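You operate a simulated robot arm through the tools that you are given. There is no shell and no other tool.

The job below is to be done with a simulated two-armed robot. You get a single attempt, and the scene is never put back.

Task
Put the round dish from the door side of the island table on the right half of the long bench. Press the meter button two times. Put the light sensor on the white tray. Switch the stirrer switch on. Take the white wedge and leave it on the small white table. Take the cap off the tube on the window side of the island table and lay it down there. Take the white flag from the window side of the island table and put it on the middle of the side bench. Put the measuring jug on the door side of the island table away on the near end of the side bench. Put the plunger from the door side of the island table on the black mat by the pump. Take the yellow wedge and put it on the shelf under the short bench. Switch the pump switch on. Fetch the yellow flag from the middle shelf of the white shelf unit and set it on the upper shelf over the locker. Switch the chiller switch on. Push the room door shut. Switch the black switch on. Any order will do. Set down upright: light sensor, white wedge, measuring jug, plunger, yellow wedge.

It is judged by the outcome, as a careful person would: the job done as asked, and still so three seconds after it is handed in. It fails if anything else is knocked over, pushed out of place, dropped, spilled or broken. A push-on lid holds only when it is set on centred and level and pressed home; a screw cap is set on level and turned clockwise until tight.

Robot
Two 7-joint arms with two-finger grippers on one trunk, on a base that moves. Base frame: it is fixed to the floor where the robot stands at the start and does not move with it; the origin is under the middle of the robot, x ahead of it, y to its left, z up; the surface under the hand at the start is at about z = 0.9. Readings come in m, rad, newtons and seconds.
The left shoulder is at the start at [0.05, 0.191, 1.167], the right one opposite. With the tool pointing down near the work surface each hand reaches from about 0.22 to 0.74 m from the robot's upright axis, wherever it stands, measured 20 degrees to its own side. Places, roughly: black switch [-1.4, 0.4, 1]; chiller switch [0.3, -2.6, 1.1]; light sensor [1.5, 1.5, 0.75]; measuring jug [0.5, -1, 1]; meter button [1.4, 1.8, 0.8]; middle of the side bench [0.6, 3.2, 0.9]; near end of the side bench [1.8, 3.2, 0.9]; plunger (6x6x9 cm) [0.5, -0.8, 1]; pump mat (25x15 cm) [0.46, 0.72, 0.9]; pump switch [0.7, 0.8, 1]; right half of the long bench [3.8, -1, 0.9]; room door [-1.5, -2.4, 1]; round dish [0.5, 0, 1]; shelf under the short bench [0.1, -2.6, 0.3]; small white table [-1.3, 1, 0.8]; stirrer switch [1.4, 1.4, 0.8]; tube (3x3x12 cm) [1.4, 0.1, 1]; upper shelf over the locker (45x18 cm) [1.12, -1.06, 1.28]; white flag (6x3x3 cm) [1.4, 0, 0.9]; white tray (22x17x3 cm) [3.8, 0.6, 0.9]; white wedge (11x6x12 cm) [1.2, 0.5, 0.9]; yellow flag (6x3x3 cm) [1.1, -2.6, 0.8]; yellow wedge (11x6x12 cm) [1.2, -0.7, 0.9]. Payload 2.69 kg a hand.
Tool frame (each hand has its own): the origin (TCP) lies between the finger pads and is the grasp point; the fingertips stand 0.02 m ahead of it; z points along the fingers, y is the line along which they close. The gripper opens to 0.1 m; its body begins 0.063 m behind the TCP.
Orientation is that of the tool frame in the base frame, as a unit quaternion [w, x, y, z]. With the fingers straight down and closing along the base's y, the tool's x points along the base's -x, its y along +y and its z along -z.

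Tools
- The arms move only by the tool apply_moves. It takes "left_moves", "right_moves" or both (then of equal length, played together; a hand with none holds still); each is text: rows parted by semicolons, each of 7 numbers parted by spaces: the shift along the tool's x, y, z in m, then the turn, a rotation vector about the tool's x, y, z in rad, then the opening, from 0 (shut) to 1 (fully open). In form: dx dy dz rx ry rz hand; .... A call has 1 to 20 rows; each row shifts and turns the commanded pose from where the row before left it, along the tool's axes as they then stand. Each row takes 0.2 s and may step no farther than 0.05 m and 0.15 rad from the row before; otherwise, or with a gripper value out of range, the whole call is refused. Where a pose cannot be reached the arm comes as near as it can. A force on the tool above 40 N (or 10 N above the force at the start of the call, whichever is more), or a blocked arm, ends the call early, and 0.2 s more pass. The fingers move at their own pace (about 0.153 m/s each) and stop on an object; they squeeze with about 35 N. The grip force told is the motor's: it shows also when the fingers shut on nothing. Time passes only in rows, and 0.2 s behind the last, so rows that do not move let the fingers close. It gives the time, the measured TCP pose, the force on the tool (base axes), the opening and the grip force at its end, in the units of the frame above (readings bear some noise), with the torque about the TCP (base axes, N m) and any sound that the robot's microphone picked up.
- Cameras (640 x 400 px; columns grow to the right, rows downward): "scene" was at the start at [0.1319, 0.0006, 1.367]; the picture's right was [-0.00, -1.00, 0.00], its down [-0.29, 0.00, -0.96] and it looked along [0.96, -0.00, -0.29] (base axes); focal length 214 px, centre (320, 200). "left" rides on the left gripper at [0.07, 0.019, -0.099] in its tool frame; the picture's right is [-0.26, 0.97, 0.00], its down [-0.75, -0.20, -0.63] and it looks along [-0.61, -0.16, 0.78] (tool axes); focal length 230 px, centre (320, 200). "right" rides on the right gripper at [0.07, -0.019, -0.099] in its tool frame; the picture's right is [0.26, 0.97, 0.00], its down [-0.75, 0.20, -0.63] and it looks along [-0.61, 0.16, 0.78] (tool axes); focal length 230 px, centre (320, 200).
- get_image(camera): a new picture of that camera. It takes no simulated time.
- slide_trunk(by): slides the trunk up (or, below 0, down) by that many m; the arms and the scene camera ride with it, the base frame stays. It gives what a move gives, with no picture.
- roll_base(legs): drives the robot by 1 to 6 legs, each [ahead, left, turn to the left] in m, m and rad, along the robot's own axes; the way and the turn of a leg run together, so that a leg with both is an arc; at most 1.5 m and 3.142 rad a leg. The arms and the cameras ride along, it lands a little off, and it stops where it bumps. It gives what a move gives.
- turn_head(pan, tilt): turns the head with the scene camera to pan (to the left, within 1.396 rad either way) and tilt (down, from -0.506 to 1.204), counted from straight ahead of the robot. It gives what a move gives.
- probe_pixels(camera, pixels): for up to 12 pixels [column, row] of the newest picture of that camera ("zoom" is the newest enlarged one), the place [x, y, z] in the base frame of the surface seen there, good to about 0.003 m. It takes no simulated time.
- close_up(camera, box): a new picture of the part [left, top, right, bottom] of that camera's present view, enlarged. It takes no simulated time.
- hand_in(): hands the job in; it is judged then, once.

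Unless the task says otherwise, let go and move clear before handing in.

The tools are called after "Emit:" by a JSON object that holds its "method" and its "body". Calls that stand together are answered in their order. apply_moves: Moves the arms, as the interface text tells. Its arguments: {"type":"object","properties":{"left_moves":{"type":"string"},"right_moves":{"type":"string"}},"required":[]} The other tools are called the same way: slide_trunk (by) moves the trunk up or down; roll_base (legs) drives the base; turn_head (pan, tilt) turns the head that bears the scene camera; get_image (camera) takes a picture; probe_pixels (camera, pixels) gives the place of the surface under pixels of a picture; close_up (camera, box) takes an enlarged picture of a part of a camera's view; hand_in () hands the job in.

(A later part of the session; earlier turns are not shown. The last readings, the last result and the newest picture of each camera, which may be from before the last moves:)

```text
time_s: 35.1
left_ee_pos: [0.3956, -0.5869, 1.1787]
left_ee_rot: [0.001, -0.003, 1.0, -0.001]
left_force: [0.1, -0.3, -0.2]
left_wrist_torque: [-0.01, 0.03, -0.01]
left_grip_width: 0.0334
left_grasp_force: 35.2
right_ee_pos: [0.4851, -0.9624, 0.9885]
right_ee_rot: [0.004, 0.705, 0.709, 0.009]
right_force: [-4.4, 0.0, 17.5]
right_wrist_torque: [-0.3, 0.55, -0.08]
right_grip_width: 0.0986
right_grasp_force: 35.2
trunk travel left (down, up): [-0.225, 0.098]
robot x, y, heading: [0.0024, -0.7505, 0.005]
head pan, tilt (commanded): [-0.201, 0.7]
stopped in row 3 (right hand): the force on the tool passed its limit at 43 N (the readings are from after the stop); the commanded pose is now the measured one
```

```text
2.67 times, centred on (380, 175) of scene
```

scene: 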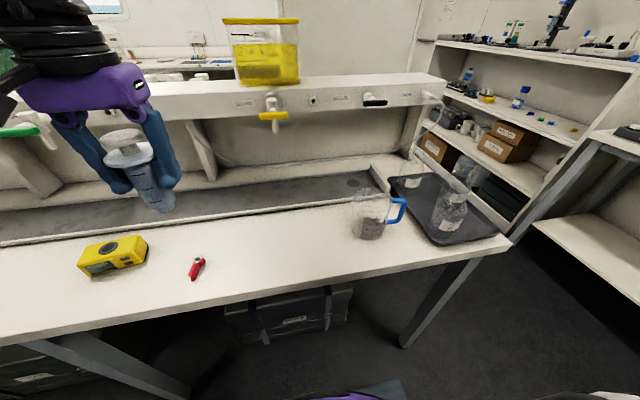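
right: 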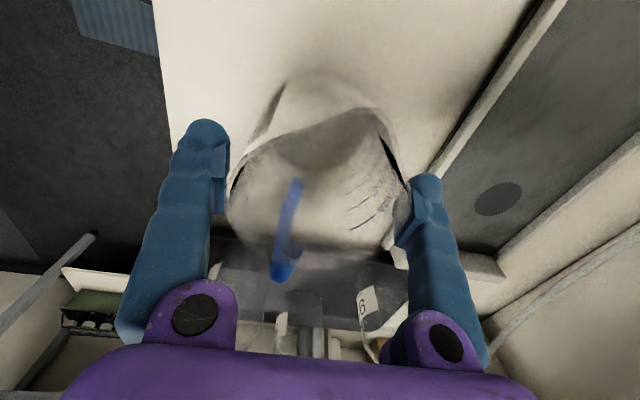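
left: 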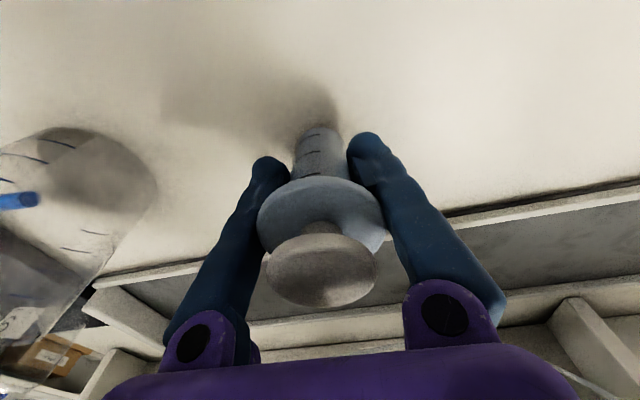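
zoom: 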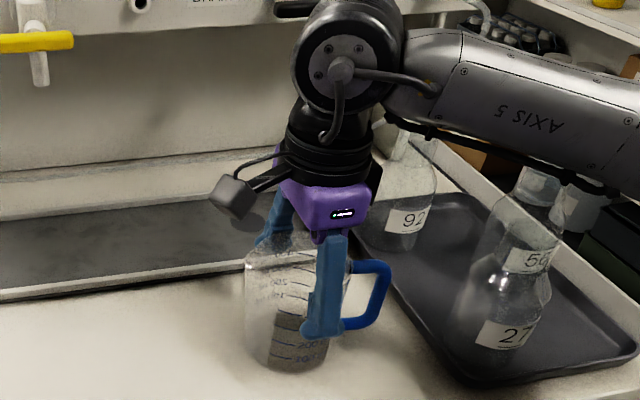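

The right hand was stopped with 17 N upward force and torque pointing to the near (-x) finger touching the jug's wall, so the jug is wider or nearer than estimated. I'll open fully and back straight up, then look again.

Emit:
{"method": "apply_moves", "body": {"right_moves": "0 0 -0.004 0 0 0 1; 0 0 -0.01 0 0 0 1; 0 0 -0.02 0 0 0 1; 0 0 -0.03 0 0 0 1; 0 0 -0.04 0 0 0 1; 0 0 -0.04 0 0 0 1; 0 0 0 0 0 0 1"}}

Emit:
{"method": "get_image", "body": {"camera": "right"}}

Emit:
{"method": "close_up", "body": {"camera": "scene", "box": [330, 170, 420, 250]}}

```text
time_s: 36.7
left_ee_pos: [0.3972, -0.587, 1.1781]
left_ee_rot: [0.0, -0.003, 1.0, 0.0]
left_force: [0.1, -0.2, 0.3]
left_wrist_torque: [0.0, -0.01, 0.01]
left_grip_width: 0.0334
left_grasp_force: 35.2
right_ee_pos: [0.4818, -0.9624, 1.1296]
right_ee_rot: [0.002, 0.705, 0.709, 0.007]
right_force: [0.5, 0.0, -1.6]
right_wrist_torque: [0.02, -0.01, 0.02]
right_grip_width: 0.1001
right_grasp_force: 0.0
trunk travel left (down, up): [-0.225, 0.098]
robot x, y, heading: [-0.0021, -0.7457, 0.011]
head pan, tilt (commanded): [-0.201, 0.7]
```

```text
taken
```

right: 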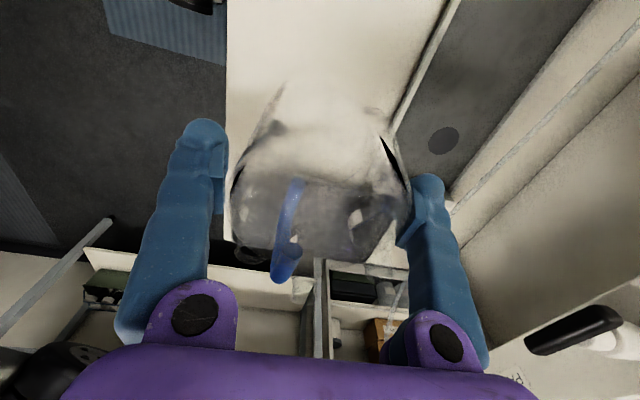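

```text
5.00 times, centred on (375, 210) of scene
```

zoom: 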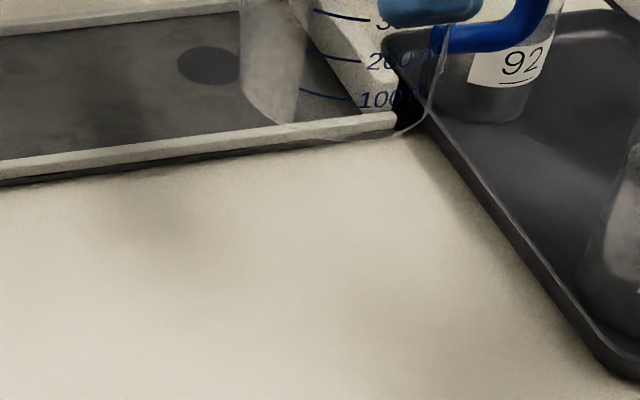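

The jug came up with the hand, wedged between the open fingers. I'll squeeze immediately without moving so it cannot drop.

Emit:
{"method": "apply_moves", "body": {"right_moves": "0 0 0 0 0 0 0.8; 0 0 0 0 0 0 0.6; 0 0 0 0 0 0 0.5"}}

Emit:
{"method": "get_image", "body": {"camera": "right"}}

Emit:
{"method": "close_up", "body": {"camera": "scene", "box": [310, 80, 470, 250]}}

```text
time_s: 37.5
left_ee_pos: [0.3968, -0.5871, 1.1781]
left_ee_rot: [0.001, -0.003, 1.0, 0.0]
left_force: [0.0, -0.3, -0.6]
left_wrist_torque: [-0.03, 0.02, -0.02]
left_grip_width: 0.0333
left_grasp_force: 34.8
right_ee_pos: [0.4811, -0.9622, 1.1301]
right_ee_rot: [0.002, 0.705, 0.709, 0.007]
right_force: [0.4, -0.4, 0.6]
right_wrist_torque: [0.01, 0.03, 0.03]
right_grip_width: 0.099
right_grasp_force: 34.2
trunk travel left (down, up): [-0.225, 0.098]
robot x, y, heading: [0.0027, -0.748, 0.007]
head pan, tilt (commanded): [-0.201, 0.7]
```

```text
taken
```

right: 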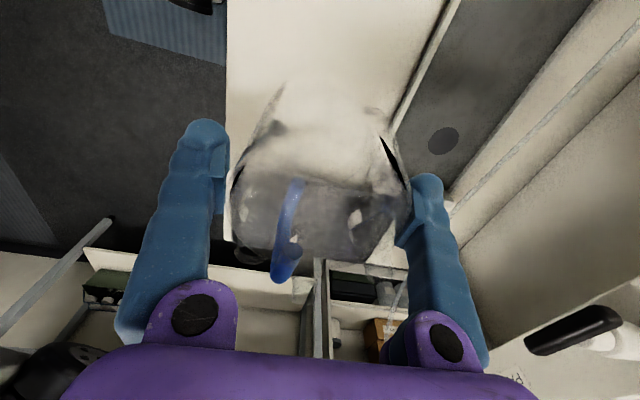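

```text
2.35 times, centred on (390, 165) of scene
```

zoom: 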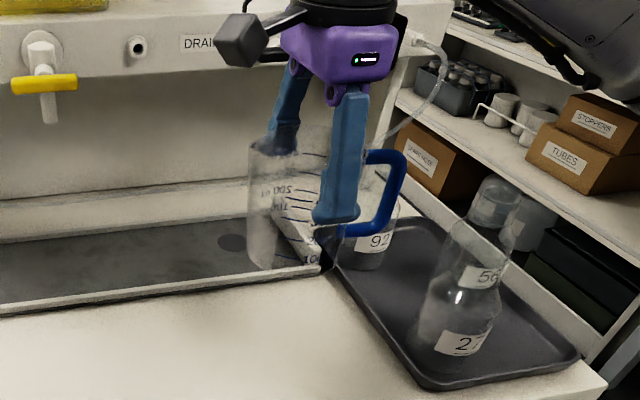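

The right hand now squeezes the jug firmly at 99 mm with 34 N and it hangs upright. I'll raise and retract it a little, then drive left to the pump end to deal with the plunger and the switch.

Emit:
{"method": "apply_moves", "body": {"right_moves": "0 -0.01 -0.02 0 0 0 0.5; 0 -0.02 -0.03 0 0 0 0.5; 0 -0.02 -0.02 0 0 0 0.5; 0 -0.02 0 0 0 0 0.5; 0 0 0 0 0 0 0.5"}}

Emit:
{"method": "roll_base", "body": {"legs": [[0, 0.7, 0], [0, 0.65, 0]]}}

Emit:
{"method": "turn_head", "body": {"pan": 0.25, "tilt": 0.6}}

Emit:
{"method": "get_image", "body": {"camera": "scene"}}

Emit:
{"method": "get_image", "body": {"camera": "left"}}

```text
time_s: 38.7
left_ee_pos: [0.3972, -0.5871, 1.1785]
left_ee_rot: [0.001, -0.003, 1.0, -0.001]
left_force: [-0.1, 1.4, -0.3]
left_wrist_torque: [0.02, 0.0, -0.04]
left_grip_width: 0.0332
left_grasp_force: 35.2
right_ee_pos: [0.4127, -0.9652, 1.199]
right_ee_rot: [0.001, 0.705, 0.709, 0.007]
right_force: [0.8, 0.6, -0.1]
right_wrist_torque: [-0.02, -0.01, 0.02]
right_grip_width: 0.0989
right_grasp_force: 35.2
trunk travel left (down, up): [-0.225, 0.098]
robot x, y, heading: [0.0031, -0.7479, 0.006]
head pan, tilt (commanded): [-0.201, 0.7]
```

```text
time_s: 51.0
left_ee_pos: [0.3969, 0.7612, 1.1781]
left_ee_rot: [0.001, -0.001, 1.0, 0.001]
left_force: [0.4, 0.3, 0.6]
left_wrist_torque: [-0.04, 0.02, -0.02]
left_grip_width: 0.0335
left_grasp_force: 34.6
right_ee_pos: [0.4125, 0.3835, 1.1987]
right_ee_rot: [0.002, 0.707, 0.707, 0.007]
right_force: [-0.4, 0.6, -1.1]
right_wrist_torque: [0.0, -0.03, -0.02]
right_grip_width: 0.0977
right_grasp_force: 35.4
trunk travel left (down, up): [-0.225, 0.098]
robot x, y, heading: [0.0026, 0.6044, 0.002]
head pan, tilt (commanded): [-0.201, 0.7]
```

```text
time_s: 51.9
left_ee_pos: [0.3975, 0.7611, 1.1785]
left_ee_rot: [0.001, -0.001, 1.0, 0.0]
left_force: [0.1, -0.3, -0.1]
left_wrist_torque: [-0.01, -0.02, 0.02]
left_grip_width: 0.0335
left_grasp_force: 34.6
right_ee_pos: [0.4107, 0.3826, 1.1988]
right_ee_rot: [0.002, 0.707, 0.708, 0.006]
right_force: [-0.3, -0.1, -0.6]
right_wrist_torque: [0.05, 0.02, -0.02]
right_grip_width: 0.0974
right_grasp_force: 35.1
trunk travel left (down, up): [-0.225, 0.098]
robot x, y, heading: [0.0032, 0.6033, 0.0]
head pan, tilt (commanded): [0.25, 0.6]
```

```text
taken
```

scene: 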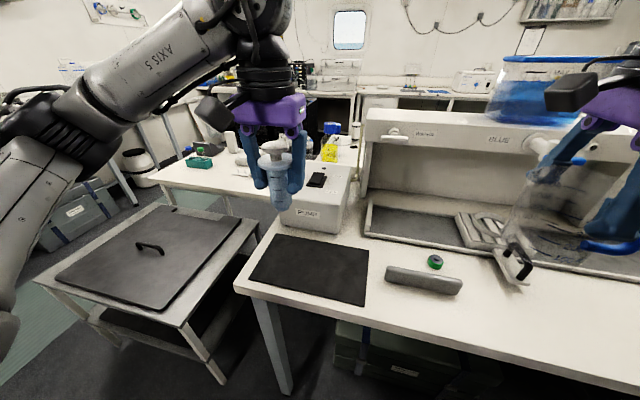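

```text
taken
```

left: 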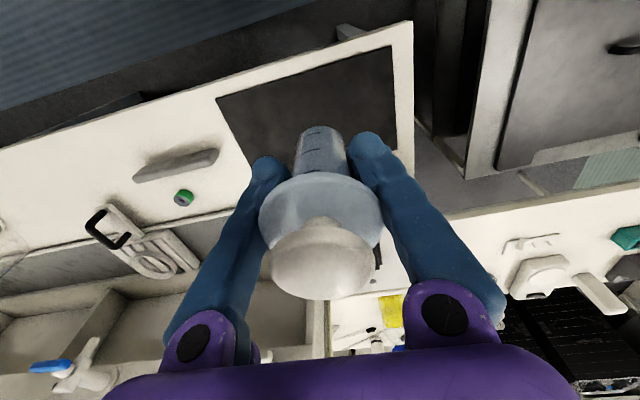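

The right grip width has crept from 98.9 to 97.4 mm, so I'll check how the jug sits in the right hand before going on.

Emit:
{"method": "get_image", "body": {"camera": "right"}}

Emit:
{"method": "turn_head", "body": {"pan": -0.5, "tilt": 0.4}}

Emit:
{"method": "get_image", "body": {"camera": "scene"}}

```text
taken
```

right: 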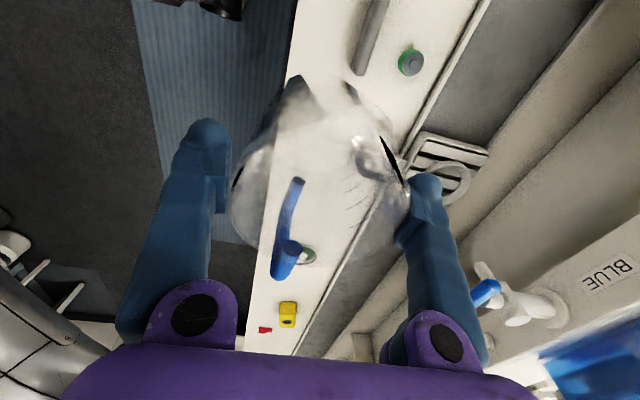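

```text
time_s: 53.0
left_ee_pos: [0.3969, 0.7606, 1.1789]
left_ee_rot: [0.001, 0.0, 1.0, 0.0]
left_force: [0.3, -0.7, 0.2]
left_wrist_torque: [-0.04, 0.0, 0.04]
left_grip_width: 0.0334
left_grasp_force: 35.4
right_ee_pos: [0.4116, 0.3823, 1.1996]
right_ee_rot: [0.001, 0.706, 0.709, 0.007]
right_force: [-0.3, 0.0, -1.1]
right_wrist_torque: [0.01, 0.02, 0.01]
right_grip_width: 0.0974
right_grasp_force: 34.8
trunk travel left (down, up): [-0.225, 0.098]
robot x, y, heading: [0.002, 0.6032, 0.002]
head pan, tilt (commanded): [-0.499, 0.4]
```

```text
taken
```

scene: 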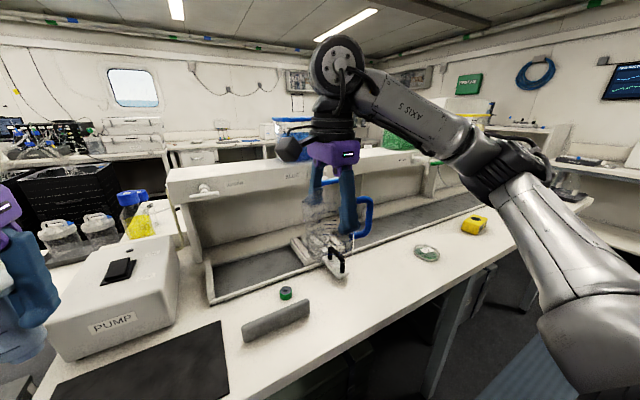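

The jug hangs at (325,225); I'll zoom in to see whether it's level.

Emit:
{"method": "close_up", "body": {"camera": "scene", "box": [260, 120, 420, 280]}}

Emit:
{"method": "close_up", "body": {"camera": "scene", "box": [30, 200, 250, 400]}}

```text
2.50 times, centred on (340, 200) of scene
```

zoom: 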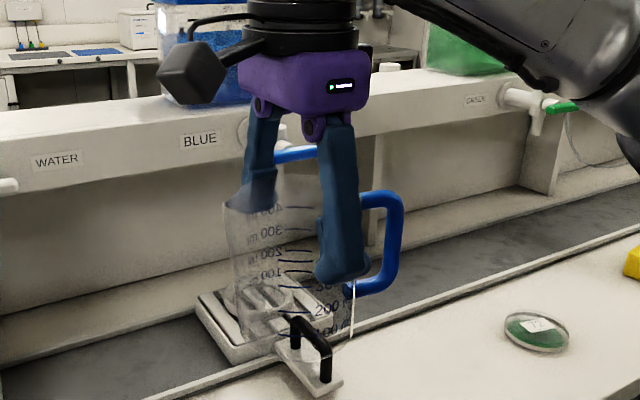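

```text
2.00 times, centred on (140, 300) of scene
```

zoom: 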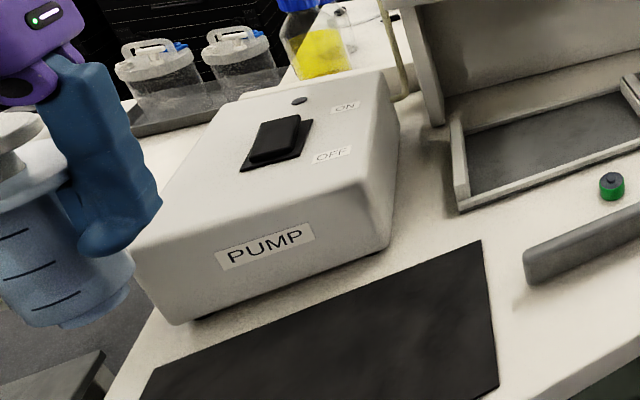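

The rocker at (275,140) in the zoom has ON beside its far end and OFF beside its near end. I'll probe the rocker's ends and the mat corners.

Emit:
{"method": "probe_pixels", "body": {"camera": "zoom", "pixels": [[290, 120], [265, 150], [278, 138], [305, 125], [250, 165], [300, 100], [345, 107], [480, 243], [497, 385], [150, 370], [370, 320], [345, 160]]}}

Emit:
{"method": "close_up", "body": {"camera": "scene", "box": [85, 240, 155, 300]}}

```text
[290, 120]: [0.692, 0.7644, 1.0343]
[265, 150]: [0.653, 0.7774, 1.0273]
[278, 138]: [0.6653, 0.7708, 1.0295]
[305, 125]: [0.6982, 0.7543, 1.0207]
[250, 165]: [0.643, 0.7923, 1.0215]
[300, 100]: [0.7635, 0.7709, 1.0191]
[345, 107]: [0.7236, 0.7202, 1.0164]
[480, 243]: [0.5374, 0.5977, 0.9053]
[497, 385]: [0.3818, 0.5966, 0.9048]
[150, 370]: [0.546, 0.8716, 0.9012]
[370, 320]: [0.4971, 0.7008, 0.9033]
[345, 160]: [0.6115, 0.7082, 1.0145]
```

```text
6.67 times, centred on (120, 270) of scene
```

zoom: 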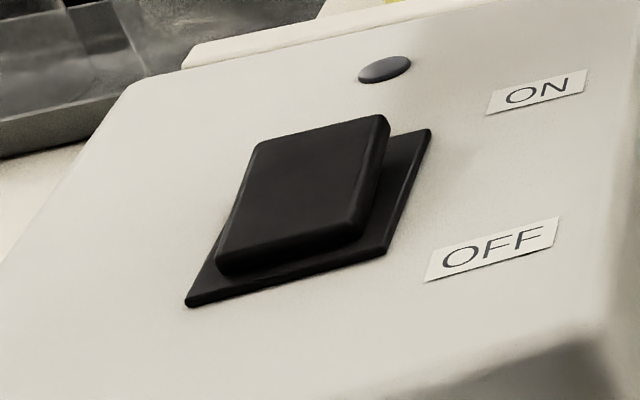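

The mat spans x 0.382–0.537, y 0.597–0.847 at z≈0.904, and the rocker's far end stands higher (1.034 against 1.027), so it is off. I'll lower the plunger over the mat centre at about (0.45,0.72).

Emit:
{"method": "apply_moves", "body": {"left_moves": "-0.027 -0.02 0 0 0 0 0; -0.027 -0.02 0 0 0 0 0; 0 0 0.045 0 0 0 0; 0 0 0.045 0 0 0 0; 0 0 0.045 0 0 0 0; 0 0 0.04 0 0 0 0; 0 0 0.025 0 0 0 0; 0 0 0 0 0 0 0"}}

Emit:
{"method": "turn_head", "body": {"pan": 0.2, "tilt": 0.7}}

Emit:
{"method": "get_image", "body": {"camera": "scene"}}

Emit:
{"method": "get_image", "body": {"camera": "left"}}

```text
time_s: 54.8
left_ee_pos: [0.4521, 0.7221, 0.9785]
left_ee_rot: [0.0, 0.0, 1.0, -0.001]
left_force: [-0.6, -0.5, -0.7]
left_wrist_torque: [0.01, 0.0, -0.01]
left_grip_width: 0.0333
left_grasp_force: 35.3
right_ee_pos: [0.4106, 0.3835, 1.1992]
right_ee_rot: [0.002, 0.706, 0.708, 0.008]
right_force: [-0.6, -0.1, -1.1]
right_wrist_torque: [0.06, -0.01, -0.01]
right_grip_width: 0.097
right_grasp_force: 35.1
trunk travel left (down, up): [-0.225, 0.098]
robot x, y, heading: [0.0029, 0.6028, 0.004]
head pan, tilt (commanded): [-0.499, 0.4]
```

```text
time_s: 55.9
left_ee_pos: [0.4533, 0.7215, 0.9788]
left_ee_rot: [0.001, 0.0, 1.0, 0.0]
left_force: [0.0, 0.2, -0.6]
left_wrist_torque: [-0.02, 0.01, -0.01]
left_grip_width: 0.0336
left_grasp_force: 34.4
right_ee_pos: [0.4119, 0.382, 1.1977]
right_ee_rot: [0.002, 0.706, 0.708, 0.007]
right_force: [0.6, -0.5, -0.3]
right_wrist_torque: [0.02, 0.0, 0.0]
right_grip_width: 0.0971
right_grasp_force: 34.6
trunk travel left (down, up): [-0.225, 0.098]
robot x, y, heading: [0.0012, 0.6031, 0.001]
head pan, tilt (commanded): [0.201, 0.7]
```

```text
taken
```

scene: 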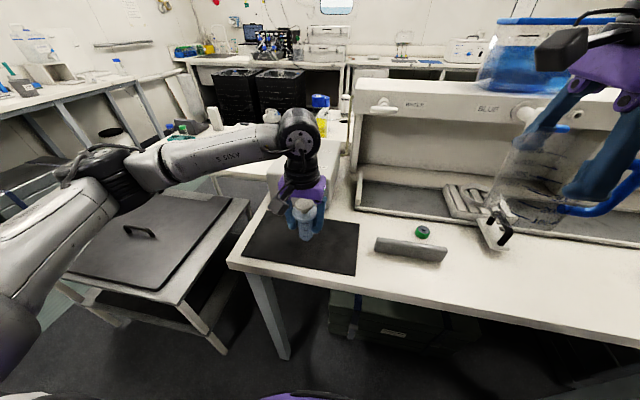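

```text
taken
```

left: 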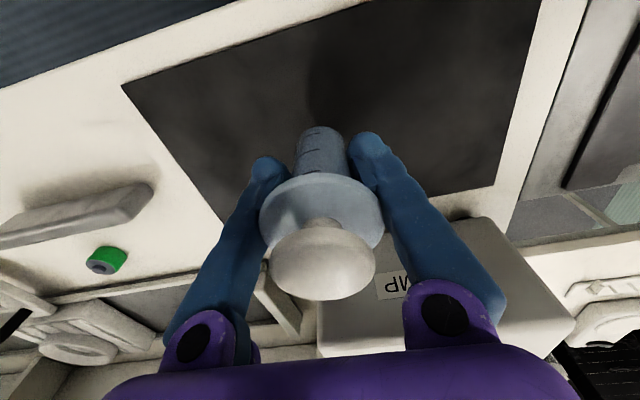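

The plunger hangs above the mat, well inside its edges. I'll lower it until it touches (about 16 mm).

Emit:
{"method": "apply_moves", "body": {"left_moves": "0 0 0.008 0 0 0 0; 0 0 0.005 0 0 0 0; 0 0 0.003 0 0 0 0; 0 0 0.001 0 0 0 0; 0 0 0 0 0 0 0"}}

Emit:
{"method": "close_up", "body": {"camera": "scene", "box": [260, 170, 360, 270]}}

```text
time_s: 57.1
left_ee_pos: [0.451, 0.7208, 0.9638]
left_ee_rot: [0.004, -0.002, 1.0, 0.0]
left_force: [4.4, 3.9, 23.0]
left_wrist_torque: [0.2, -0.25, 0.02]
left_grip_width: 0.0333
left_grasp_force: 34.4
right_ee_pos: [0.4104, 0.382, 1.2001]
right_ee_rot: [0.003, 0.707, 0.708, 0.007]
right_force: [0.2, -0.9, -0.4]
right_wrist_torque: [-0.01, -0.04, 0.03]
right_grip_width: 0.0971
right_grasp_force: 34.8
trunk travel left (down, up): [-0.225, 0.098]
robot x, y, heading: [0.0002, 0.6041, 0.009]
head pan, tilt (commanded): [0.201, 0.7]
```

```text
4.00 times, centred on (310, 220) of scene
```

zoom: 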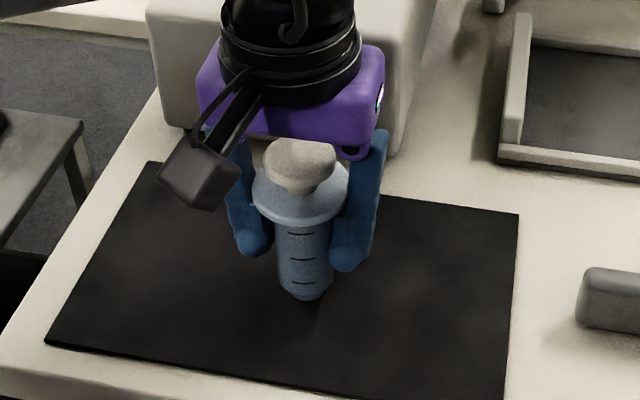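

It's touching with 23 N. I'll ease up 2 mm, open, and lift straight off.

Emit:
{"method": "apply_moves", "body": {"left_moves": "0 0 -0.0015 0 0 0 0; 0 0 0 0 0 0 0.3; 0 0 0 0 0 0 0.45; 0 0 0 0 0 0 0.7; 0 0 0 0 0 0 1; 0 0 -0.03 0 0 0 1; 0 0 -0.04 0 0 0 1; 0 0 -0.04 0 0 0 1; 0 0 -0.04 0 0 0 1; 0 0 0 0 0 0 1"}}

Emit:
{"method": "get_image", "body": {"camera": "left"}}

Emit:
{"method": "close_up", "body": {"camera": "scene", "box": [240, 120, 360, 270]}}

```text
time_s: 59.3
left_ee_pos: [0.4491, 0.7195, 1.1134]
left_ee_rot: [0.001, -0.001, 1.0, -0.001]
left_force: [0.4, 0.0, -0.4]
left_wrist_torque: [0.0, 0.01, 0.03]
left_grip_width: 0.0998
left_grasp_force: 0.0
right_ee_pos: [0.4111, 0.3838, 1.1991]
right_ee_rot: [0.002, 0.706, 0.708, 0.007]
right_force: [0.2, -0.6, -1.2]
right_wrist_torque: [0.04, -0.01, 0.0]
right_grip_width: 0.0967
right_grasp_force: 35.0
trunk travel left (down, up): [-0.225, 0.098]
robot x, y, heading: [0.0019, 0.6044, 0.001]
head pan, tilt (commanded): [0.201, 0.7]
```

```text
taken
```

left: 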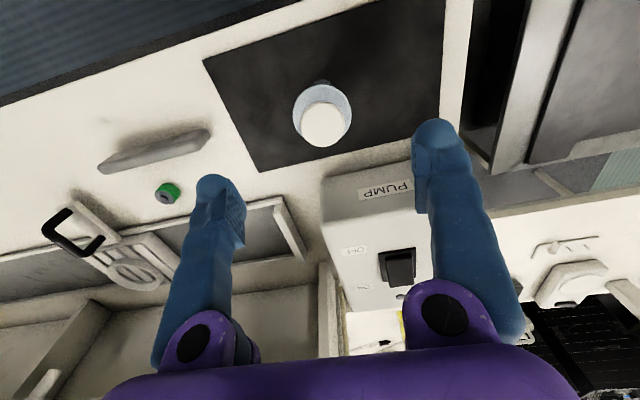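

```text
2.67 times, centred on (300, 195) of scene
```

zoom: 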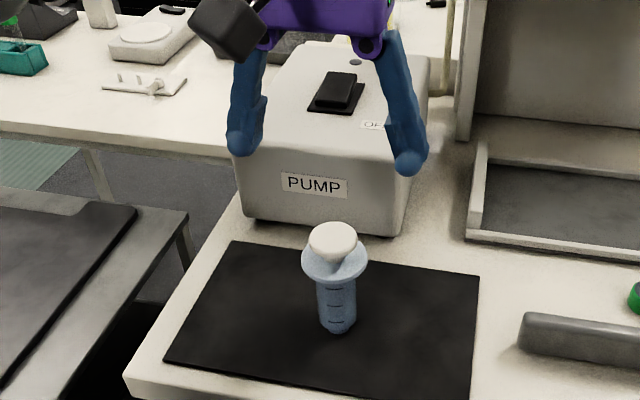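

The plunger stands upright on the mat. Now I'll raise the left hand, shut its fingers, and bring them over the rocker's far end at (0.692,0.768).

Emit:
{"method": "apply_moves", "body": {"left_moves": "0 0 -0.04 0 0 0 0.5; -0.045 0.01 0 0 0 0 0; -0.045 0.01 0 0 0 0 0; -0.045 0.01 0 0 0 0 0; -0.045 0.01 0 0 0 0 0; -0.045 0.008 0 0 0 0 0; -0.018 0 0.03 0 0 0 0; 0 0 0.04 0 0 0 0; 0 0 0 0 0 0 0"}}

Emit:
{"method": "get_image", "body": {"camera": "left"}}

Emit:
{"method": "close_up", "body": {"camera": "scene", "box": [240, 90, 360, 240]}}

Emit:
{"method": "get_image", "body": {"camera": "right"}}

```text
time_s: 61.3
left_ee_pos: [0.6748, 0.7737, 1.0922]
left_ee_rot: [0.0, 0.0, 1.0, 0.0]
left_force: [1.1, -0.3, 0.3]
left_wrist_torque: [-0.01, -0.02, 0.0]
left_grip_width: 0.0001
left_grasp_force: 30.1
left hand out of reach, approached as far as the arm can: row 6, 7
right_ee_pos: [0.4108, 0.3835, 1.1994]
right_ee_rot: [0.002, 0.706, 0.708, 0.007]
right_force: [-0.7, 0.5, -0.8]
right_wrist_torque: [0.06, -0.02, -0.02]
right_grip_width: 0.0965
right_grasp_force: 35.7
trunk travel left (down, up): [-0.225, 0.098]
robot x, y, heading: [0.0062, 0.6031, 0.003]
head pan, tilt (commanded): [0.201, 0.7]
```

```text
taken
```

left: 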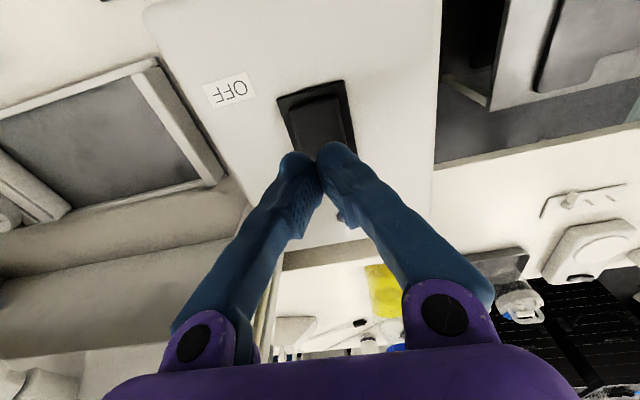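

```text
2.67 times, centred on (300, 165) of scene
```

zoom: 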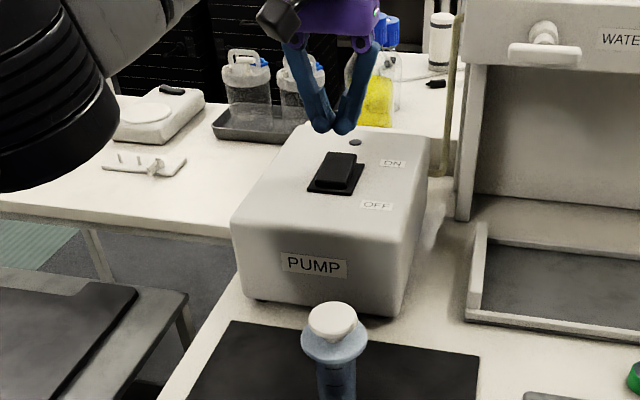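

```text
taken
```

right: 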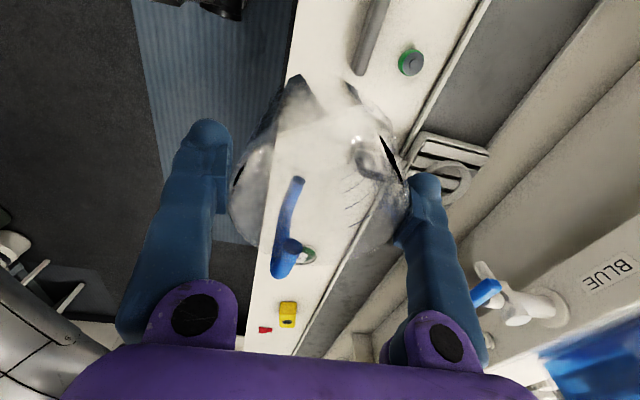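

The left fingertips stopped at x=0.675, just short of the rocker's far end because of reach. I'll roll the base 5 cm ahead and look again.

Emit:
{"method": "roll_base", "body": {"legs": [[0.05, 0, 0]]}}

Emit:
{"method": "get_image", "body": {"camera": "left"}}

```text
time_s: 62.2
left_ee_pos: [0.7261, 0.7755, 1.0913]
left_ee_rot: [0.0, 0.0, 1.0, 0.0]
left_force: [0.2, -0.1, 0.1]
left_wrist_torque: [0.05, 0.02, 0.01]
left_grip_width: 0.0001
left_grasp_force: 29.4
right_ee_pos: [0.4632, 0.3836, 1.1981]
right_ee_rot: [0.002, 0.707, 0.707, 0.007]
right_force: [0.5, 0.3, -0.4]
right_wrist_torque: [0.01, 0.0, -0.01]
right_grip_width: 0.0966
right_grasp_force: 35.2
trunk travel left (down, up): [-0.225, 0.098]
robot x, y, heading: [0.0501, 0.6022, 0.001]
head pan, tilt (commanded): [0.201, 0.7]
```

```text
taken
```

left: 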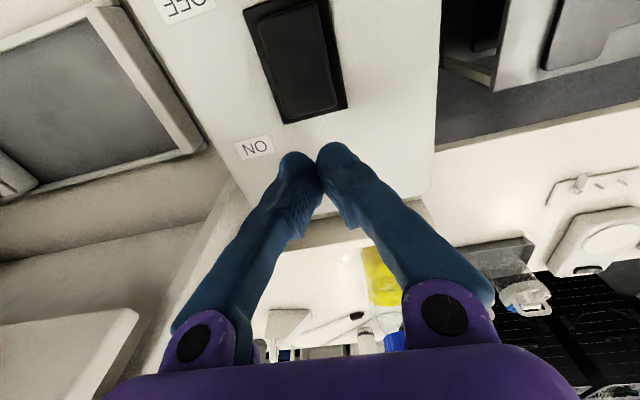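

The rocker is now at about (295,60) in the left picture, behind the fingertips. I'll probe its ends to aim the press.

Emit:
{"method": "probe_pixels", "body": {"camera": "left", "pixels": [[305, 105], [290, 105], [325, 100], [285, 20], [300, 60], [295, 112], [320, 112], [275, 80]]}}

```text
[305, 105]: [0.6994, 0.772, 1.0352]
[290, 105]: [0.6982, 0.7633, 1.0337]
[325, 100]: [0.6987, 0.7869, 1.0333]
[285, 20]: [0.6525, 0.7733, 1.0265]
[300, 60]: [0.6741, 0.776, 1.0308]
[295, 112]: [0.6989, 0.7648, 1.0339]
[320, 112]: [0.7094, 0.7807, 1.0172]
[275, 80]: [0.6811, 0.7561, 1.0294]
```

The rocker's far end is at x≈0.70, y≈0.775, z≈1.035. I'll move back to x=0.692 and press down in small steps.

Emit:
{"method": "apply_moves", "body": {"left_moves": "0.034 0 0 0 0 0 0; 0 0 0.02 0 0 0 0; 0 0 0.012 0 0 0 0; 0 0 0.006 0 0 0 0; 0 0 0.005 0 0 0 0; 0 0 0.004 0 0 0 0; 0 0 0.003 0 0 0 0; 0 0 0 0 0 0 0"}}

Emit:
{"method": "get_image", "body": {"camera": "left"}}

```text
time_s: 64.0
left_ee_pos: [0.6904, 0.7748, 1.046]
left_ee_rot: [0.005, -0.002, 1.0, -0.001]
left_force: [11.4, 4.2, 33.8]
left_wrist_torque: [0.05, 0.06, -0.24]
left_grip_width: 0.0061
left_grasp_force: 29.6
right_ee_pos: [0.4586, 0.3833, 1.2001]
right_ee_rot: [0.003, 0.706, 0.708, 0.009]
right_force: [0.4, 0.3, -1.1]
right_wrist_torque: [0.02, -0.01, -0.01]
right_grip_width: 0.0961
right_grasp_force: 34.5
trunk travel left (down, up): [-0.225, 0.098]
robot x, y, heading: [0.0512, 0.6036, 0.003]
head pan, tilt (commanded): [0.201, 0.7]
heard: click
```

```text
taken
```

left: 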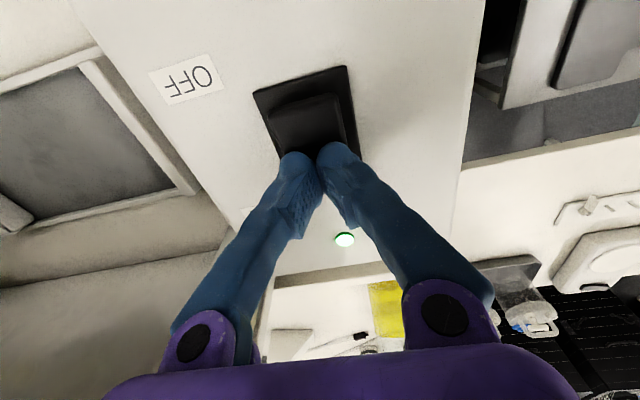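

A click was heard and the pump's lamp is lit green. I'll lift the left hand and tuck it back, then back the base away from the island.

Emit:
{"method": "apply_moves", "body": {"left_moves": "0 0 -0.02 0 0 0 0; 0 0 -0.04 0 0 0 0; 0 0 -0.04 0 0 0 0; 0 0 -0.04 0 0 0 0; 0.045 0 0 0 0 0 0; 0.045 0 0 0 0 0 0; 0.045 0 0 0 0 0 0; 0.045 0 0 0 0 0 0; 0.045 0 0 0 0 0 0; 0.045 0 0 0 0 0 0"}}

Emit:
{"method": "turn_head", "body": {"pan": 0.6, "tilt": 0.45}}

Emit:
{"method": "get_image", "body": {"camera": "scene"}}

```text
time_s: 66.2
left_ee_pos: [0.4203, 0.7716, 1.1814]
left_ee_rot: [0.001, -0.001, 1.0, 0.0]
left_force: [-0.1, 0.4, 0.6]
left_wrist_torque: [-0.01, 0.02, 0.01]
left_grip_width: 0.0
left_grasp_force: 29.9
right_ee_pos: [0.4615, 0.3831, 1.1994]
right_ee_rot: [0.002, 0.706, 0.708, 0.008]
right_force: [0.2, 0.5, -0.1]
right_wrist_torque: [0.01, 0.0, 0.01]
right_grip_width: 0.0962
right_grasp_force: 35.6
trunk travel left (down, up): [-0.225, 0.098]
robot x, y, heading: [0.0501, 0.6012, 0.003]
head pan, tilt (commanded): [0.201, 0.7]
```

```text
time_s: 67.1
left_ee_pos: [0.4214, 0.7723, 1.1811]
left_ee_rot: [0.001, -0.001, 1.0, 0.0]
left_force: [-0.5, -0.1, 0.1]
left_wrist_torque: [-0.03, -0.04, -0.01]
left_grip_width: 0.0004
left_grasp_force: 29.4
right_ee_pos: [0.4615, 0.3838, 1.1982]
right_ee_rot: [0.002, 0.706, 0.708, 0.007]
right_force: [-0.2, -0.3, -0.9]
right_wrist_torque: [0.03, -0.01, -0.01]
right_grip_width: 0.0958
right_grasp_force: 35.4
trunk travel left (down, up): [-0.225, 0.098]
robot x, y, heading: [0.0503, 0.6033, 0.003]
head pan, tilt (commanded): [0.6, 0.45]
```

```text
taken
```

scene: 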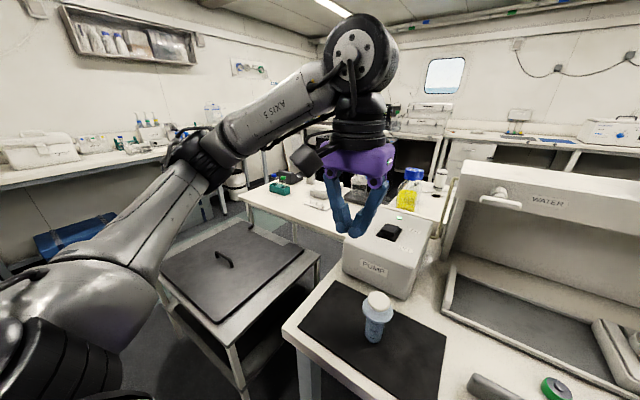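

The plunger stands fine at (376,315). I'll probe the low lidded table, the meter table and the side bench to plan the drive.

Emit:
{"method": "probe_pixels", "body": {"camera": "scene", "pixels": [[165, 280], [240, 225], [318, 258], [230, 345], [240, 195], [180, 175], [90, 170], [20, 185], [300, 240], [230, 190], [215, 215], [10, 335]]}}

Emit:
{"method": "turn_head", "body": {"pan": 1.3, "tilt": 0.4}}

Emit:
{"method": "get_image", "body": {"camera": "scene"}}

```text
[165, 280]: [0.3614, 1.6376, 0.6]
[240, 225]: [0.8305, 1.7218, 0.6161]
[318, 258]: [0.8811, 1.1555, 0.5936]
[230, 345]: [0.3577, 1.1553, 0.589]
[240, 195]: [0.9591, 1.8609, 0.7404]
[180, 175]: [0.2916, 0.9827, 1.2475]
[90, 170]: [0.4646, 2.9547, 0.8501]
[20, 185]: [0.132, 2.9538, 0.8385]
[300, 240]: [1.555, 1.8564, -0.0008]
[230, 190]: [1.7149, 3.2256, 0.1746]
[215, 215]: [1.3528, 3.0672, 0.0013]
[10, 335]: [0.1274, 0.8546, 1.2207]
```

```text
time_s: 68.1
left_ee_pos: [0.4209, 0.772, 1.1815]
left_ee_rot: [0.0, -0.001, 1.0, 0.001]
left_force: [0.1, -0.7, -0.4]
left_wrist_torque: [0.01, -0.04, -0.01]
left_grip_width: 0.0
left_grasp_force: 29.5
right_ee_pos: [0.4613, 0.3838, 1.199]
right_ee_rot: [0.001, 0.707, 0.707, 0.008]
right_force: [-0.1, 0.3, -0.9]
right_wrist_torque: [0.03, -0.02, -0.06]
right_grip_width: 0.0958
right_grasp_force: 34.7
trunk travel left (down, up): [-0.225, 0.098]
robot x, y, heading: [0.0526, 0.6038, -0.001]
head pan, tilt (commanded): [1.3, 0.4]
```

```text
taken
```

scene: 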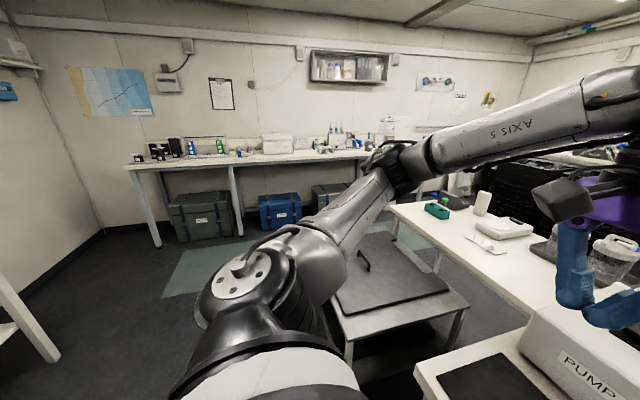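

The low table spans x 0.36–0.88, y 1.15–1.72, and the side bench's front edge is at y≈2.95. I'll back off, drive left past them and turn to face the side bench, then look along it.

Emit:
{"method": "roll_base", "body": {"legs": [[-0.35, 0, 0], [0, 1.5, 0], [0, 0.25, 0], [0, 0, 1.571]]}}

Emit:
{"method": "turn_head", "body": {"pan": -0.8, "tilt": 0.4}}

Emit:
{"method": "get_image", "body": {"camera": "scene"}}

Emit:
{"method": "get_image", "body": {"camera": "right"}}

```text
time_s: 89.4
left_ee_pos: [-0.5122, 2.6974, 1.1798]
left_ee_rot: [-0.001, 0.717, -0.697, 0.0]
left_force: [0.3, 0.4, 0.0]
left_wrist_torque: [0.01, 0.01, -0.02]
left_grip_width: 0.0
left_grasp_force: 29.9
right_ee_pos: [-0.124, 2.7486, 1.1992]
right_ee_rot: [-0.004, -0.015, 1.0, 0.006]
right_force: [0.1, 0.6, -1.5]
right_wrist_torque: [-0.01, 0.03, 0.0]
right_grip_width: 0.0941
right_grasp_force: 35.3
trunk travel left (down, up): [-0.225, 0.098]
robot x, y, heading: [-0.3343, 2.3358, 1.602]
head pan, tilt (commanded): [1.3, 0.4]
```

```text
time_s: 91.4
left_ee_pos: [-0.5119, 2.6981, 1.1805]
left_ee_rot: [-0.001, 0.718, -0.696, -0.001]
left_force: [0.0, 0.3, 0.4]
left_wrist_torque: [0.01, 0.01, 0.0]
left_grip_width: 0.0
left_grasp_force: 29.5
right_ee_pos: [-0.1241, 2.7492, 1.1984]
right_ee_rot: [-0.004, -0.015, 1.0, 0.006]
right_force: [-0.6, -0.1, -0.9]
right_wrist_torque: [-0.03, 0.02, 0.02]
right_grip_width: 0.0937
right_grasp_force: 35.2
trunk travel left (down, up): [-0.225, 0.098]
robot x, y, heading: [-0.3306, 2.3352, 1.601]
head pan, tilt (commanded): [-0.799, 0.4]
```

```text
taken
```

scene: 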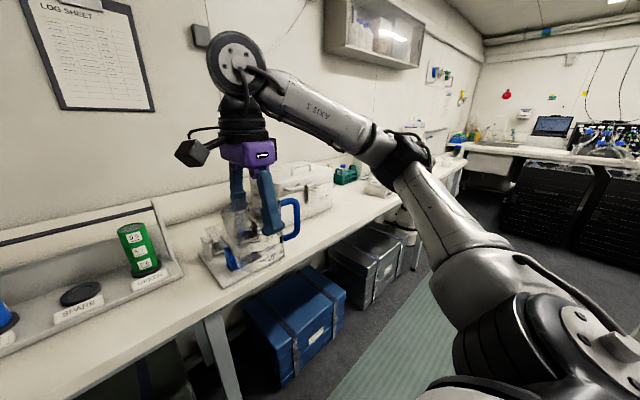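

```text
taken
```

right: 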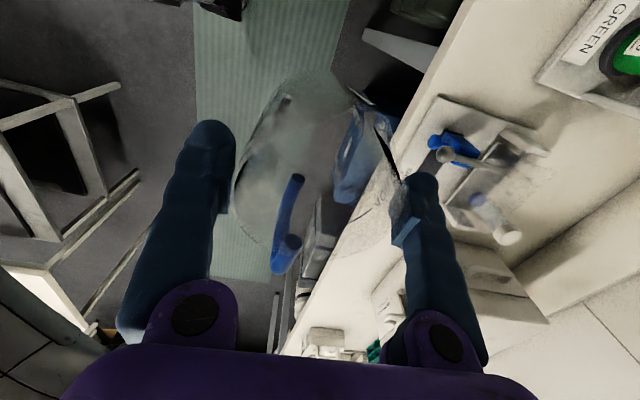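

The aisle along the bench is clear and the jug is still held (94 mm). I'll correct the heading and slide right toward the near end of the side bench.

Emit:
{"method": "roll_base", "body": {"legs": [[0, 0, -0.03], [0, -1.1, 0], [0, -1.0, 0]]}}

Emit:
{"method": "turn_head", "body": {"pan": -0.1, "tilt": 0.6}}

Emit:
{"method": "get_image", "body": {"camera": "scene"}}

Emit:
{"method": "get_image", "body": {"camera": "right"}}

```text
time_s: 110.3
left_ee_pos: [1.5752, 2.7327, 1.1799]
left_ee_rot: [0.0, 0.717, -0.697, -0.001]
left_force: [-0.1, 0.9, 0.7]
left_wrist_torque: [-0.02, 0.0, -0.02]
left_grip_width: 0.0002
left_grasp_force: 29.2
right_ee_pos: [1.9637, 2.7831, 1.1988]
right_ee_rot: [-0.004, -0.014, 1.0, 0.006]
right_force: [0.8, -0.1, -1.5]
right_wrist_torque: [-0.02, 0.04, -0.01]
right_grip_width: 0.0924
right_grasp_force: 35.5
trunk travel left (down, up): [-0.225, 0.098]
robot x, y, heading: [1.7557, 2.3684, 1.599]
head pan, tilt (commanded): [-0.799, 0.4]
```

```text
time_s: 111.4
left_ee_pos: [1.5759, 2.7329, 1.1807]
left_ee_rot: [-0.001, 0.717, -0.697, 0.0]
left_force: [-0.4, 0.5, -0.2]
left_wrist_torque: [-0.02, 0.01, -0.01]
left_grip_width: 0.0
left_grasp_force: 29.9
right_ee_pos: [1.9643, 2.7833, 1.1992]
right_ee_rot: [-0.004, -0.015, 1.0, 0.006]
right_force: [0.3, -0.1, -0.5]
right_wrist_torque: [0.01, 0.03, 0.01]
right_grip_width: 0.0925
right_grasp_force: 35.3
trunk travel left (down, up): [-0.225, 0.098]
robot x, y, heading: [1.7556, 2.3619, 1.596]
head pan, tilt (commanded): [-0.099, 0.6]
```

```text
taken
```

scene: 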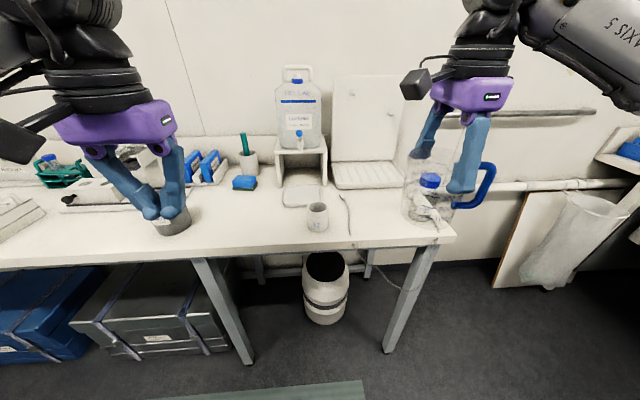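

```text
taken
```

right: 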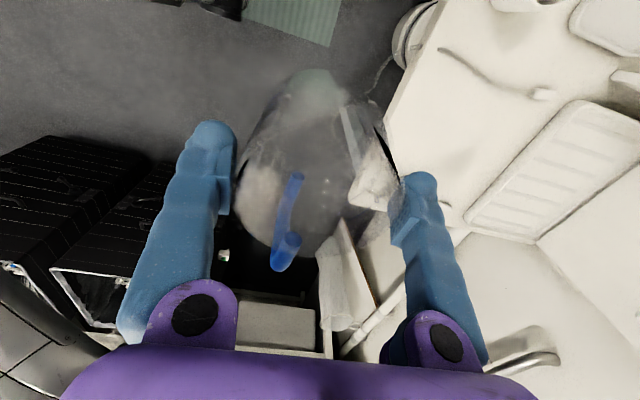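

The near end of the bench has free space around (250,225) and (380,215), between the grey roll, the cup at (318,218) and a capped bottle behind the jug. I'll probe to map the free area.

Emit:
{"method": "probe_pixels", "body": {"camera": "scene", "pixels": [[250, 220], [380, 215], [318, 220], [318, 205], [172, 230], [430, 182], [425, 215], [447, 235], [300, 252], [345, 190], [395, 190], [240, 185]]}}

Emit:
{"method": "close_up", "body": {"camera": "scene", "box": [220, 150, 480, 270]}}

```text
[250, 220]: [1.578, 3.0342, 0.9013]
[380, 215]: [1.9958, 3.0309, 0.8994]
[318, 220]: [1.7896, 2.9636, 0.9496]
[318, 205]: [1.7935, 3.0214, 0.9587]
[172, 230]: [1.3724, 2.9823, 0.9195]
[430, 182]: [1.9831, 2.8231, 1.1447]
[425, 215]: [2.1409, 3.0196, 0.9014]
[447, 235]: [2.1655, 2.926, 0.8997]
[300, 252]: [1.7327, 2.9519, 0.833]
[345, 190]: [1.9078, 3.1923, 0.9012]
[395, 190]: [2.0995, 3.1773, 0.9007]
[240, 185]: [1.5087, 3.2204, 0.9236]
```

```text
2.46 times, centred on (350, 210) of scene
```

zoom: 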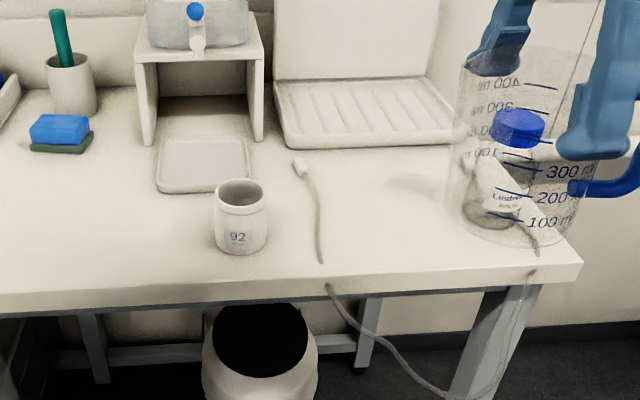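

I'll place the jug at about (1.62,3.05), which is bare bench between the roll (x≈1.37) and the cup (x≈1.79). The base must shift left 0.3 m and 0.13 m nearer so the right hand is comfortably placed.

Emit:
{"method": "roll_base", "body": {"legs": [[0, 0, -0.025], [0, 0.3, 0], [0.13, 0, 0]]}}

Emit:
{"method": "turn_head", "body": {"pan": -0.3, "tilt": 0.7}}

Emit:
{"method": "get_image", "body": {"camera": "scene"}}

```text
time_s: 115.8
left_ee_pos: [1.2865, 2.8632, 1.1783]
left_ee_rot: [0.0, 0.708, -0.706, 0.0]
left_force: [0.4, -0.4, 0.3]
left_wrist_torque: [-0.05, 0.01, 0.03]
left_grip_width: 0.0
left_grasp_force: 29.3
right_ee_pos: [1.6755, 2.9047, 1.1975]
right_ee_rot: [-0.004, -0.001, 1.0, 0.007]
right_force: [0.0, -0.3, -1.5]
right_wrist_torque: [-0.01, 0.0, -0.02]
right_grip_width: 0.092
right_grasp_force: 35.1
trunk travel left (down, up): [-0.225, 0.098]
robot x, y, heading: [1.4574, 2.4954, 1.579]
head pan, tilt (commanded): [-0.099, 0.6]
```

```text
time_s: 116.5
left_ee_pos: [1.2864, 2.8626, 1.1818]
left_ee_rot: [-0.001, 0.708, -0.706, 0.0]
left_force: [0.8, -0.7, -1.2]
left_wrist_torque: [0.01, 0.0, 0.01]
left_grip_width: 0.0
left_grasp_force: 29.5
right_ee_pos: [1.6743, 2.904, 1.1993]
right_ee_rot: [-0.003, -0.002, 1.0, 0.007]
right_force: [0.0, 1.1, -1.9]
right_wrist_torque: [0.0, 0.0, -0.03]
right_grip_width: 0.0922
right_grasp_force: 35.7
trunk travel left (down, up): [-0.225, 0.098]
robot x, y, heading: [1.4586, 2.4952, 1.575]
head pan, tilt (commanded): [-0.3, 0.7]
```

```text
taken
```

scene: 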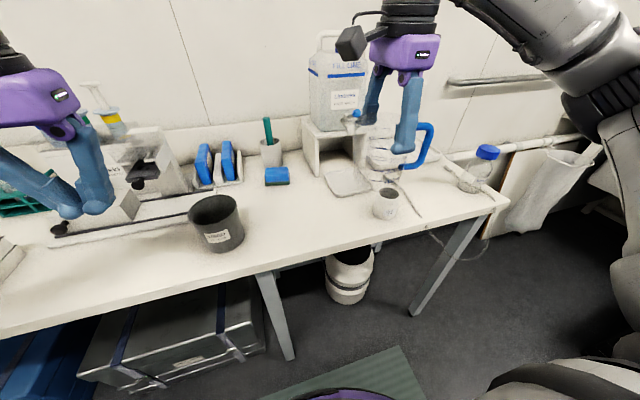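

The bare bench lies around (310,215), between the grey pot (217,223) and the small cup (386,203). I'll zoom and probe.

Emit:
{"method": "close_up", "body": {"camera": "scene", "box": [260, 80, 460, 250]}}

Emit:
{"method": "probe_pixels", "body": {"camera": "scene", "pixels": [[310, 215], [330, 190], [280, 186], [375, 210], [386, 190], [243, 225], [345, 195], [325, 180], [300, 245], [360, 195]]}}

Emit:
{"method": "get_image", "body": {"camera": "right"}}

```text
2.35 times, centred on (360, 165) of scene
```

zoom: 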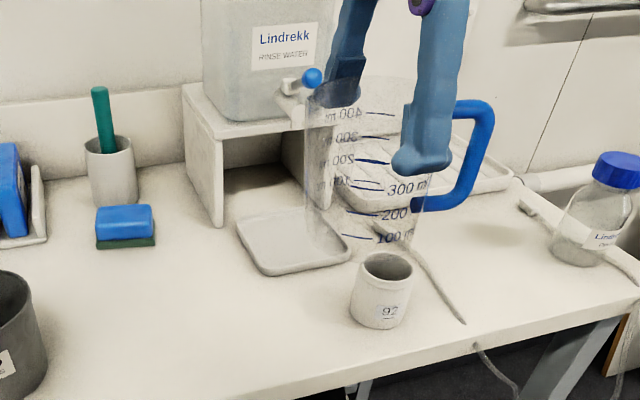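

```text
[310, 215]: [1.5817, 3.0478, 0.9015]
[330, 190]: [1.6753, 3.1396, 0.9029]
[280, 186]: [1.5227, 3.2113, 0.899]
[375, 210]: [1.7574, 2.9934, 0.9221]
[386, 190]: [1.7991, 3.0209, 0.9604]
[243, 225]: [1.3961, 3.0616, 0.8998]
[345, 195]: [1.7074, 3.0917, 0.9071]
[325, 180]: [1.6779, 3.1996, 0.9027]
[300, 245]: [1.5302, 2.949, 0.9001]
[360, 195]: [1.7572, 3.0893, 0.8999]
```

```text
taken
```

right: 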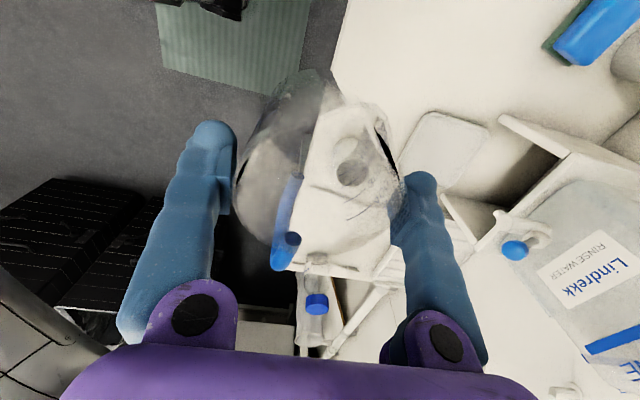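

The jug seems to have slid a little lower in the grip, so I'll place it now: over to (1.60,3.05) and most of the way down.

Emit:
{"method": "apply_moves", "body": {"right_moves": "0.02 0.04 0 0 0 0 0.5; 0.02 0.04 0 0 0 0 0.5; 0.02 0.04 0 0 0 0 0.5; 0.014 0.025 0 0 0 0 0.5; 0 0 0.04 0 0 0 0.5; 0 0 0.04 0 0 0 0.5; 0 0 0.04 0 0 0 0.5; 0 0 0.03 0 0 0 0.5; 0 0 0 0 0 0 0.5"}}

Emit:
{"method": "close_up", "body": {"camera": "scene", "box": [220, 80, 420, 250]}}

```text
time_s: 118.5
left_ee_pos: [1.2865, 2.862, 1.1818]
left_ee_rot: [-0.002, 0.708, -0.706, 0.0]
left_force: [-0.5, 0.1, 0.9]
left_wrist_torque: [0.04, -0.02, -0.02]
left_grip_width: 0.0
left_grasp_force: 29.6
right_ee_pos: [1.599, 3.0492, 1.0511]
right_ee_rot: [-0.004, -0.002, 1.0, 0.007]
right_force: [-0.5, 1.0, -1.2]
right_wrist_torque: [0.01, 0.02, 0.01]
right_grip_width: 0.092
right_grasp_force: 35.1
trunk travel left (down, up): [-0.225, 0.098]
robot x, y, heading: [1.4571, 2.4922, 1.577]
head pan, tilt (commanded): [-0.3, 0.7]
```

```text
2.35 times, centred on (320, 165) of scene
```

zoom: 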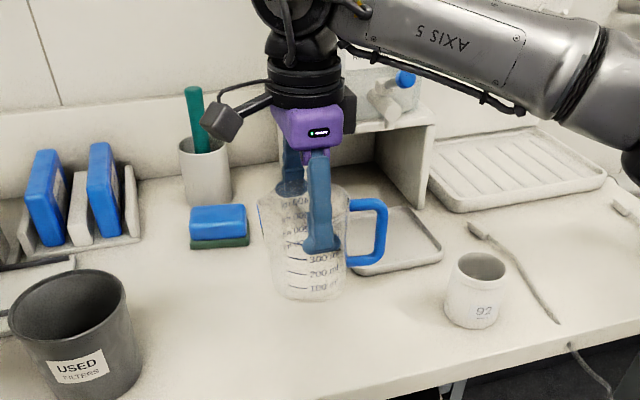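

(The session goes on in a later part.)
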